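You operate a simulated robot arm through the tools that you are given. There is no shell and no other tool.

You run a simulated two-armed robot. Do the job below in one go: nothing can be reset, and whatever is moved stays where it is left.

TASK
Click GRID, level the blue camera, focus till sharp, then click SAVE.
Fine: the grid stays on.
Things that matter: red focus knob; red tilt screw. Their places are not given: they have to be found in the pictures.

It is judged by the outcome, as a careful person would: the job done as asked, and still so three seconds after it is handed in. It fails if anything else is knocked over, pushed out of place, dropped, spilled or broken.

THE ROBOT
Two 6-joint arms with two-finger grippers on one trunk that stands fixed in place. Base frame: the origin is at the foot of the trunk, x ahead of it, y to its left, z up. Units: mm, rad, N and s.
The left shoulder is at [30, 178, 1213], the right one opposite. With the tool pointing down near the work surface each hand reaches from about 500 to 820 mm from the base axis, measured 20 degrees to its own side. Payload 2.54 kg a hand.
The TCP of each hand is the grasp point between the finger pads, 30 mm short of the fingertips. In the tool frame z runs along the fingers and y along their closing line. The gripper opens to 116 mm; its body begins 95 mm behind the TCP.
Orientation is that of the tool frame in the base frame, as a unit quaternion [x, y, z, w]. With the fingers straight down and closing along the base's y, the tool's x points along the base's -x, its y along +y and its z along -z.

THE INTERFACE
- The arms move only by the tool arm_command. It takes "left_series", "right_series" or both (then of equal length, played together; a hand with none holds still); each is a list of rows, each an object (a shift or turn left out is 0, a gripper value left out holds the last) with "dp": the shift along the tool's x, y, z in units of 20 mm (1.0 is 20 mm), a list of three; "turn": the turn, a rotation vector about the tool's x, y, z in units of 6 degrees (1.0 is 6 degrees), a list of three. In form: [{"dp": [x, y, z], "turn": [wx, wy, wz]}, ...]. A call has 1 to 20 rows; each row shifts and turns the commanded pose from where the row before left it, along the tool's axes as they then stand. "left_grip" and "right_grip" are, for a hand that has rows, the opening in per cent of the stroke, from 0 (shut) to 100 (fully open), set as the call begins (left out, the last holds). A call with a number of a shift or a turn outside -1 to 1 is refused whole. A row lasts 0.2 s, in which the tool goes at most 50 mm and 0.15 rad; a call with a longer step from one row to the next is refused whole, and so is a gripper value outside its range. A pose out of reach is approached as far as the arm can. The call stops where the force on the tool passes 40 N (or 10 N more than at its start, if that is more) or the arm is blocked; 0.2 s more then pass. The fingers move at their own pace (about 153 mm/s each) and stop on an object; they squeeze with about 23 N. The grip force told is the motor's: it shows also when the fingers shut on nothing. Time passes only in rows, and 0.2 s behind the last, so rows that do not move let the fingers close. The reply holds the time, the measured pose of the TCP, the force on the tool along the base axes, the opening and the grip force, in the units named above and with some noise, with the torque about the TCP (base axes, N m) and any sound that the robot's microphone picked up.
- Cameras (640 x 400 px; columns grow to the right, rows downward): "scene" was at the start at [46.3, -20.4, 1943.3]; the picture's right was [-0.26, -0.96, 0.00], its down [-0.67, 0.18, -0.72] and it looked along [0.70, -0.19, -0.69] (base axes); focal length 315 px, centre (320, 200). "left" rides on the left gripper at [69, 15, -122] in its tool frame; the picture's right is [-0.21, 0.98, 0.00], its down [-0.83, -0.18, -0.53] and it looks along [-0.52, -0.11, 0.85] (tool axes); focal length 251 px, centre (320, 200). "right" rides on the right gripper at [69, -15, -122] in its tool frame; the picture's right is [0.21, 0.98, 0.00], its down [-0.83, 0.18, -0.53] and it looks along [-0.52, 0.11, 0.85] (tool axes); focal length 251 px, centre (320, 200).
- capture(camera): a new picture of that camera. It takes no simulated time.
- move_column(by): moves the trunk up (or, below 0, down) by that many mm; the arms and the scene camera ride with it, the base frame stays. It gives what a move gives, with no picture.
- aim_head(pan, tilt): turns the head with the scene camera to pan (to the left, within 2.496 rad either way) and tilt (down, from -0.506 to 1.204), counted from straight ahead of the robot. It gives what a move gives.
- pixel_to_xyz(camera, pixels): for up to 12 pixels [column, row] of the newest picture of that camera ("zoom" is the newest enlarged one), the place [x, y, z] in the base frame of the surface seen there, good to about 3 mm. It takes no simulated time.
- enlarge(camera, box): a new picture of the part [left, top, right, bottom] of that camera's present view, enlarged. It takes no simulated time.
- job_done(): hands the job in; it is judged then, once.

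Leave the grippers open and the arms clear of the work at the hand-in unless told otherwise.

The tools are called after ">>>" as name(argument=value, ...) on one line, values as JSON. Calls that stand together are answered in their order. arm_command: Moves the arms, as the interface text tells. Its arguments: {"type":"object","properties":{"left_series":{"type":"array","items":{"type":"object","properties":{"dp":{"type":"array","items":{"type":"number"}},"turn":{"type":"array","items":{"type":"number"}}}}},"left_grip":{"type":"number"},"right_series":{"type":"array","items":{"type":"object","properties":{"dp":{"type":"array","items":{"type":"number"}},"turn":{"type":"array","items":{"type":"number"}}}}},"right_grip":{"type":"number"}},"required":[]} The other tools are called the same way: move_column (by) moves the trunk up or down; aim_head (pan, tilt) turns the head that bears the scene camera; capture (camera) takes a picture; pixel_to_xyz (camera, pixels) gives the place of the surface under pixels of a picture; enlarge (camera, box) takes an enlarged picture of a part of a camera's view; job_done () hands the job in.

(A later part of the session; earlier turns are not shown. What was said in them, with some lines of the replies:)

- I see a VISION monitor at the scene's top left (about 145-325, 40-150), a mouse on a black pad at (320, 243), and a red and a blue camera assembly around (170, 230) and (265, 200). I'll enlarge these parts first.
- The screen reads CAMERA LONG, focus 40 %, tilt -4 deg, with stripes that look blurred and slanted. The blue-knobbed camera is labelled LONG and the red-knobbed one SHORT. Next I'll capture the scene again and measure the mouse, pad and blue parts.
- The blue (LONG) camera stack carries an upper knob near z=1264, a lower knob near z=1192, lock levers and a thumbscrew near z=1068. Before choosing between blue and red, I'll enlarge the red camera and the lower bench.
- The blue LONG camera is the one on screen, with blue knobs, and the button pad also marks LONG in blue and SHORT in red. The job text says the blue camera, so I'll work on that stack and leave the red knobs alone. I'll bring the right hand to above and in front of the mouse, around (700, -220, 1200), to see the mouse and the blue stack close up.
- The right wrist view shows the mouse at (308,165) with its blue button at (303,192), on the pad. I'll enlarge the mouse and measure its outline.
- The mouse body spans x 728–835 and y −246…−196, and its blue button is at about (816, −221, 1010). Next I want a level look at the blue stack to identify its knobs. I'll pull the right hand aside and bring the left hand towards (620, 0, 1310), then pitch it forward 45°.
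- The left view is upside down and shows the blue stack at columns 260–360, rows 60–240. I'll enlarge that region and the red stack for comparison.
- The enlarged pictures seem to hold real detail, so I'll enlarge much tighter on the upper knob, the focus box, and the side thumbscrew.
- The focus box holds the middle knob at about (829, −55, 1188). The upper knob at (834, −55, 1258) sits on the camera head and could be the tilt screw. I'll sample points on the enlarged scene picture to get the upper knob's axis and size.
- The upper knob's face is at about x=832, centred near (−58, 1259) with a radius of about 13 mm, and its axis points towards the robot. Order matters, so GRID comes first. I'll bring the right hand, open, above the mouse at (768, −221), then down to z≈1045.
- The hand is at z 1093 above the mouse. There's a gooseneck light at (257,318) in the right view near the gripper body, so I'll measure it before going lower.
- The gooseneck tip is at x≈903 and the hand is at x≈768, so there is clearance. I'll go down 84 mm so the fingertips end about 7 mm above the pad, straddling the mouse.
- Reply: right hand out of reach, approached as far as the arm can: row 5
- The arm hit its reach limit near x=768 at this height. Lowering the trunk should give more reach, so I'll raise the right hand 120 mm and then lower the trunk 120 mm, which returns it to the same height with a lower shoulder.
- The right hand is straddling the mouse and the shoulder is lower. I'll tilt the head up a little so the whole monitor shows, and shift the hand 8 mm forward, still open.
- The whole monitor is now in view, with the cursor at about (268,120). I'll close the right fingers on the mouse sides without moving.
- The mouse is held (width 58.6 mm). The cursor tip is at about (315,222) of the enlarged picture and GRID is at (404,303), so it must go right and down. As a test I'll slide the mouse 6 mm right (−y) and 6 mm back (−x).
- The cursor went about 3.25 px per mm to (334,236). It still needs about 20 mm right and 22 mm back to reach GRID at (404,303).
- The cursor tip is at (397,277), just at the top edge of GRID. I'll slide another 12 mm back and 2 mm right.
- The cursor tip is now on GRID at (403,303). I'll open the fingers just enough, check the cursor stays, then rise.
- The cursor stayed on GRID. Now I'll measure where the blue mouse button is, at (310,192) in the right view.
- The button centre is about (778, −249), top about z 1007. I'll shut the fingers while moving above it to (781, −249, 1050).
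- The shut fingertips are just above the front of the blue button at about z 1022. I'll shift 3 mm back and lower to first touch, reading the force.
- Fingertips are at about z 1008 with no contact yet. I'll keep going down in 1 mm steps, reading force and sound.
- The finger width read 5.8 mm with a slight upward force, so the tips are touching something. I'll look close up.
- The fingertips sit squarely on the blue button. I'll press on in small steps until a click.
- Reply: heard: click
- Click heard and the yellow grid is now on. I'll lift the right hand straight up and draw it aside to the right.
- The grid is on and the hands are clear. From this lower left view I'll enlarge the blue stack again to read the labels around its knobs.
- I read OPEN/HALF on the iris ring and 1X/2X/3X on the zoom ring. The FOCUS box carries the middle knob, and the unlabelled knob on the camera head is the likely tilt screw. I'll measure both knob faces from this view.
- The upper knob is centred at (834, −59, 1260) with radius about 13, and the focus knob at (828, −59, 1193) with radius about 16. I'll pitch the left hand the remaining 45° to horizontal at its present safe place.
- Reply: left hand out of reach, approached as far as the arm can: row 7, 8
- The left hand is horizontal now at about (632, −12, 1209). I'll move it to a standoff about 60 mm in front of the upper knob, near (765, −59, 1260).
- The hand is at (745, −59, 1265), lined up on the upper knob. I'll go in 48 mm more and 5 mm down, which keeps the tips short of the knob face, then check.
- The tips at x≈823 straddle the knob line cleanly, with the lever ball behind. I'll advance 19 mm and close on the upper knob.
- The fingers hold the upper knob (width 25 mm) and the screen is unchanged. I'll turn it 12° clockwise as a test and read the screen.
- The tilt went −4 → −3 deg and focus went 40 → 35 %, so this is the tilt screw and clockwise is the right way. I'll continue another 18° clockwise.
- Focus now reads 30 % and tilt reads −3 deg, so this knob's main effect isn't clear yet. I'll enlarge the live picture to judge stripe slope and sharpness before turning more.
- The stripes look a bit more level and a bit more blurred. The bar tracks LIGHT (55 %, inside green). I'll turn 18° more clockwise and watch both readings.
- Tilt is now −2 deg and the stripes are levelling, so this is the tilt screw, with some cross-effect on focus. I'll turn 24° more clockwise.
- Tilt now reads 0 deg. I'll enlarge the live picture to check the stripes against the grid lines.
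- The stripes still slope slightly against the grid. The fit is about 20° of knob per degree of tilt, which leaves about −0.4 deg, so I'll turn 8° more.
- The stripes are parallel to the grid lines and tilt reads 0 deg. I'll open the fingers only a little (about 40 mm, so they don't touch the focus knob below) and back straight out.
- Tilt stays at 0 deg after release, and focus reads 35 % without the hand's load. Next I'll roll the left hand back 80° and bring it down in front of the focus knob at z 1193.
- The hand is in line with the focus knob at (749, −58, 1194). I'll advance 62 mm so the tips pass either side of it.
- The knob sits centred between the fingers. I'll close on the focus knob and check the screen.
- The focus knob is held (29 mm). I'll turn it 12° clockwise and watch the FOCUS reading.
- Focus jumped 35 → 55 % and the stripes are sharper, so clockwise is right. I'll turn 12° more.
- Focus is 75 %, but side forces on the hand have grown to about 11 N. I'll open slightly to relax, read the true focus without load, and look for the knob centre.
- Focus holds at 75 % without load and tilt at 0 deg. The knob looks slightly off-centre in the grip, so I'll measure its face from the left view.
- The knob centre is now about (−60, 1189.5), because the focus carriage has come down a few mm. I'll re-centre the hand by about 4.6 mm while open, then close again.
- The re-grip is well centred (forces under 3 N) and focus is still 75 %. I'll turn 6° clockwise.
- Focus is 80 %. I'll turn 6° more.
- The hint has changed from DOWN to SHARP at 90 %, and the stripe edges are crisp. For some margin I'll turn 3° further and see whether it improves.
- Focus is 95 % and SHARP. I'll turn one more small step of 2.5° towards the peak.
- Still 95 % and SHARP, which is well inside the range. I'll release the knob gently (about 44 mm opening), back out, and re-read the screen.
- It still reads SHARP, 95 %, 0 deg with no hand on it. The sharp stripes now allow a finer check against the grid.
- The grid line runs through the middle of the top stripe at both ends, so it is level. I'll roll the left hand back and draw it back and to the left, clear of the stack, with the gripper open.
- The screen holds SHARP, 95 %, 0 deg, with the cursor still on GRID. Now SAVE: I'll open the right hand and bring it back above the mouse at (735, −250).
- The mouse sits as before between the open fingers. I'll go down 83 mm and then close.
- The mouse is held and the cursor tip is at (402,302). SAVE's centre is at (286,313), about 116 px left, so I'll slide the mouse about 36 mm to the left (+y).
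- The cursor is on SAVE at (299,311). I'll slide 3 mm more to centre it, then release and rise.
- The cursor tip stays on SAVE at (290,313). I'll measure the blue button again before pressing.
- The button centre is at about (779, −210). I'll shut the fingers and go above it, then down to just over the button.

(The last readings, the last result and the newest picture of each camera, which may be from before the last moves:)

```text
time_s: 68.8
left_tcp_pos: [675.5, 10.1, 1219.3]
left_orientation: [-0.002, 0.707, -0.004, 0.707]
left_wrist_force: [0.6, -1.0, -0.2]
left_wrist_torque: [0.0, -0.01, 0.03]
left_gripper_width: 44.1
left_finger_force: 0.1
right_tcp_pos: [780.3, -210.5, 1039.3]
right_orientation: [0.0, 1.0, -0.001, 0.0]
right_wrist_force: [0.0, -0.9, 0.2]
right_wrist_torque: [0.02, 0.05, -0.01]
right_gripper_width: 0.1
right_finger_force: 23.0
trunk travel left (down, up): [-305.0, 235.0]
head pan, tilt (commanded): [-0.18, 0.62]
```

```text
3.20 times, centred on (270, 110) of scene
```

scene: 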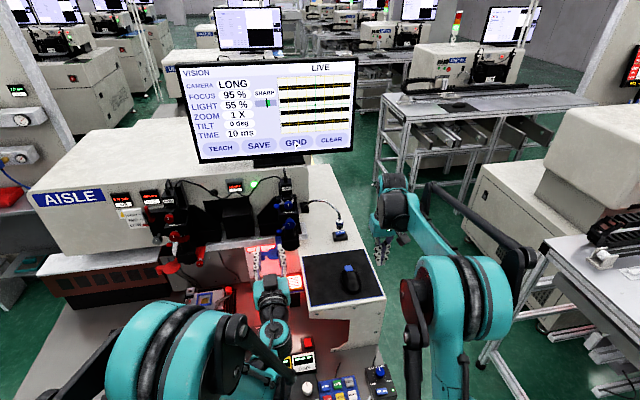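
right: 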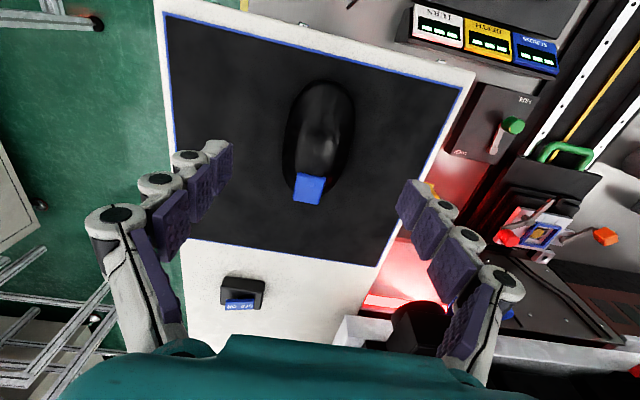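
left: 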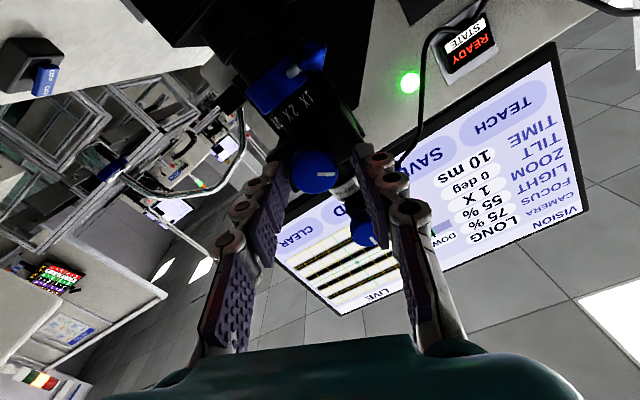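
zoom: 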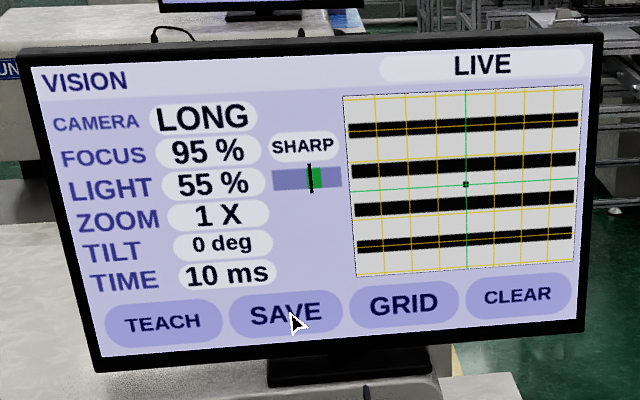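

The tips are just above the button, with the cursor on SAVE and the screen showing SHARP and 0 deg. I'll press down in 1 mm steps.

>>> arm_command(right_series=[{"dp": [0, 0, 0.06]}, {"dp": [0, 0, 0.05]}, {"dp": [0, 0, 0.05]}, {"dp": [0, 0, 0.05]}])

>>> enlarge(camera="scene", box=[170, 50, 370, 170])

```text
time_s: 69.8
left_tcp_pos: [675.6, 10.4, 1219.1]
left_orientation: [-0.002, 0.707, -0.003, 0.707]
left_wrist_force: [-0.1, 0.0, 0.2]
left_wrist_torque: [0.01, -0.02, 0.0]
left_gripper_width: 43.9
left_finger_force: 0.0
right_tcp_pos: [779.8, -208.4, 1035.0]
right_orientation: [-0.001, 1.0, 0.0, -0.001]
right_wrist_force: [0.8, -1.5, 0.1]
right_wrist_torque: [-0.03, 0.01, 0.04]
right_gripper_width: 5.9
right_finger_force: 22.8
trunk travel left (down, up): [-305.0, 235.0]
head pan, tilt (commanded): [-0.18, 0.62]
heard: click
```

```text
3.20 times, centred on (270, 110) of scene
```

zoom: 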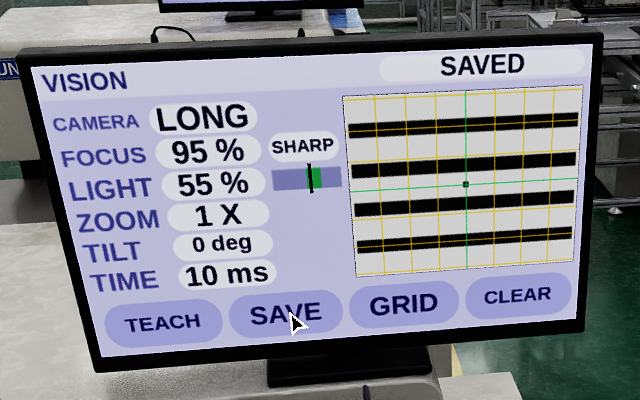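

Click heard and the screen now says SAVED, with SHARP, 0 deg and the grid still on. I'll lift the right hand straight up and draw it clear.

>>> arm_command(right_series=[{"dp": [0, 0, -0.3]}, {"dp": [0, 0, -0.7]}, {"dp": [0, 0, -1]}, {"dp": [0, 0, -1]}, {"dp": [0, 0, -1]}, {"dp": [0.9, -0.8, -0.5]}, {"dp": [0.9, -0.8, -0.5]}, {"dp": [0.9, -0.8, -0.5]}, {"dp": [0.9, -0.8, -0.5]}, {"dp": [0.9, -0.8, -0.5]}, {"dp": [0.9, -0.8, -0.5]}, {"dp": [0.9, -0.8, 0]}])

>>> arm_command(right_series=[{}, {}, {}, {}], right_grip=100, left_series=[{"dp": [-0.4, 0.8, -0.3]}, {"dp": [-0.4, 0.8, -0.3]}, {"dp": [-0.4, 0.8, -0.3]}, {"dp": [-0.4, 0.8, -0.3]}], left_grip=100)

>>> capture(camera="scene")

>>> enlarge(camera="scene", box=[170, 50, 370, 170])

>>> enlarge(camera="scene", box=[240, 170, 400, 310])

```text
time_s: 72.4
left_tcp_pos: [675.8, 9.8, 1219.5]
left_orientation: [-0.001, 0.707, -0.003, 0.707]
left_wrist_force: [0.1, 0.6, 0.0]
left_wrist_torque: [-0.02, 0.04, 0.01]
left_gripper_width: 44.0
left_finger_force: 0.1
right_tcp_pos: [653.6, -322.7, 1174.5]
right_orientation: [0.0, 1.0, 0.0, 0.0]
right_wrist_force: [-0.4, 0.4, -1.3]
right_wrist_torque: [0.03, 0.02, -0.05]
right_gripper_width: 0.1
right_finger_force: 22.7
trunk travel left (down, up): [-305.0, 235.0]
head pan, tilt (commanded): [-0.18, 0.62]
```

```text
time_s: 73.4
left_tcp_pos: [651.7, 74.5, 1250.6]
left_orientation: [-0.001, 0.707, -0.003, 0.707]
left_wrist_force: [0.2, 0.1, -0.2]
left_wrist_torque: [0.04, -0.01, -0.01]
left_gripper_width: 116.0
left_finger_force: 0.0
right_tcp_pos: [652.7, -320.1, 1175.4]
right_orientation: [-0.001, 1.0, -0.001, -0.001]
right_wrist_force: [0.0, 0.2, -0.9]
right_wrist_torque: [-0.01, -0.05, 0.03]
right_gripper_width: 115.7
right_finger_force: 0.1
trunk travel left (down, up): [-305.0, 235.0]
head pan, tilt (commanded): [-0.18, 0.62]
```

```text
taken
```

scene: 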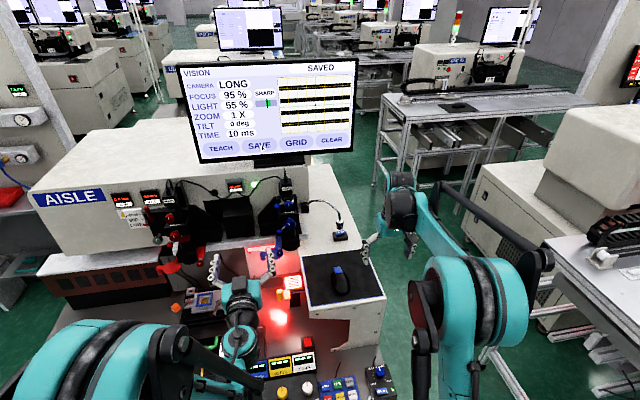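

```text
3.20 times, centred on (270, 110) of scene
```

zoom: 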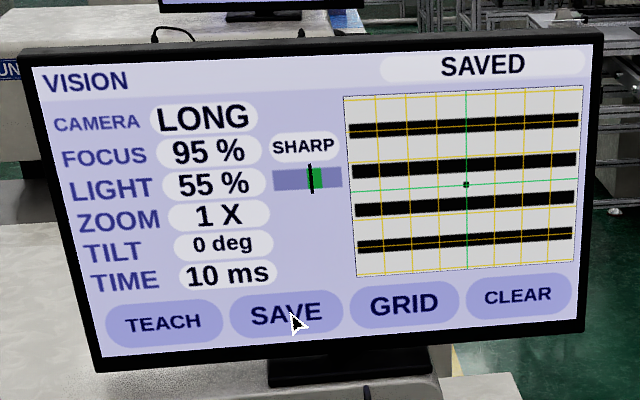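

```text
2.86 times, centred on (320, 240) of scene
```

zoom: 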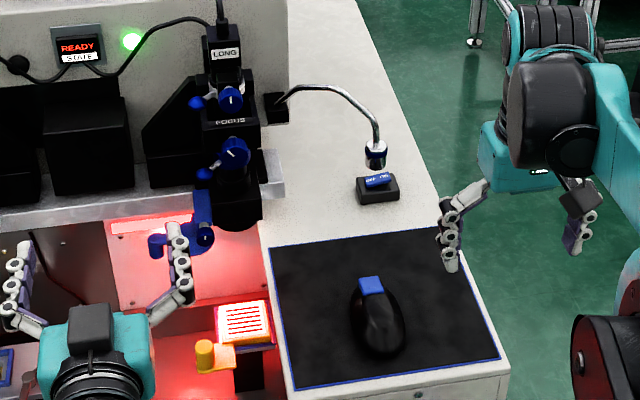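

SAVED, SHARP, 0 deg and the grid all still show. The mouse is on its pad, the red camera is untouched and both grippers are open. I'll raise both hands a little further clear and take one last look.

>>> arm_command(right_series=[{"dp": [0.5, -0.5, -1]}, {"dp": [0.5, -0.5, -1]}, {"dp": [0.5, -0.5, -1]}, {"dp": [0.5, -0.5, -1]}, {}], left_series=[{"dp": [-1, 0, -0.3]}, {"dp": [-1, 0, -0.3]}, {"dp": [-1, 0, -0.3]}, {"dp": [-1, 0, -0.3]}, {}])

>>> capture(camera="scene")

>>> enlarge(camera="scene", box=[170, 50, 370, 170])

```text
time_s: 74.6
left_tcp_pos: [629.4, 74.8, 1330.9]
left_orientation: [-0.002, 0.707, -0.004, 0.707]
left_wrist_force: [0.5, 0.0, 0.3]
left_wrist_torque: [0.02, -0.01, -0.04]
left_gripper_width: 115.9
left_finger_force: 0.0
right_tcp_pos: [614.3, -361.9, 1254.7]
right_orientation: [0.0, 1.0, 0.0, -0.001]
right_wrist_force: [0.9, -0.4, -0.4]
right_wrist_torque: [0.01, 0.03, 0.02]
right_gripper_width: 115.9
right_finger_force: 0.0
trunk travel left (down, up): [-305.0, 235.0]
head pan, tilt (commanded): [-0.18, 0.62]
```

```text
taken
```

scene: 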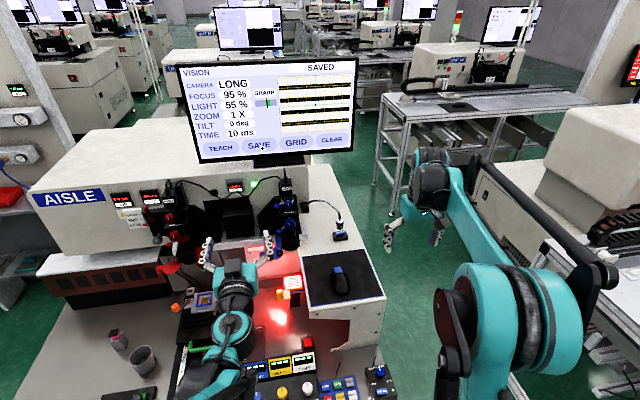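

```text
3.20 times, centred on (270, 110) of scene
```

zoom: 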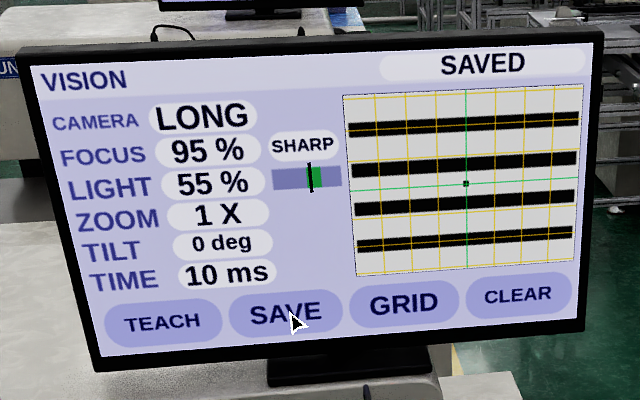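

The final state holds: SAVED, camera LONG (blue), tilt 0 deg, SHARP at 95 %, grid on. Both hands are open and clear, and nothing else was moved, so I'm handing it in.

>>> job_done()

```text
The job is handed in.
```

The job is done and handed in. I clicked GRID, levelled the blue camera to 0 deg, focused it until the screen read SHARP (95 %), then clicked SAVE, and the screen shows SAVED.

- **Blue or red:** your note listed the red focus knob and red tilt screw, but the job said the blue camera. I worked only on the blue camera (labelled LONG, the one on screen) with its own blue knobs. I left the red camera untouched.
- **Grid:** it is still on.
- **Mouse:** it stays on its pad, moved from where it started, with the cursor resting on SAVE.
- **End state:** both grippers are open and clear of the work. I saw nothing else moved or knocked over in the last picture.
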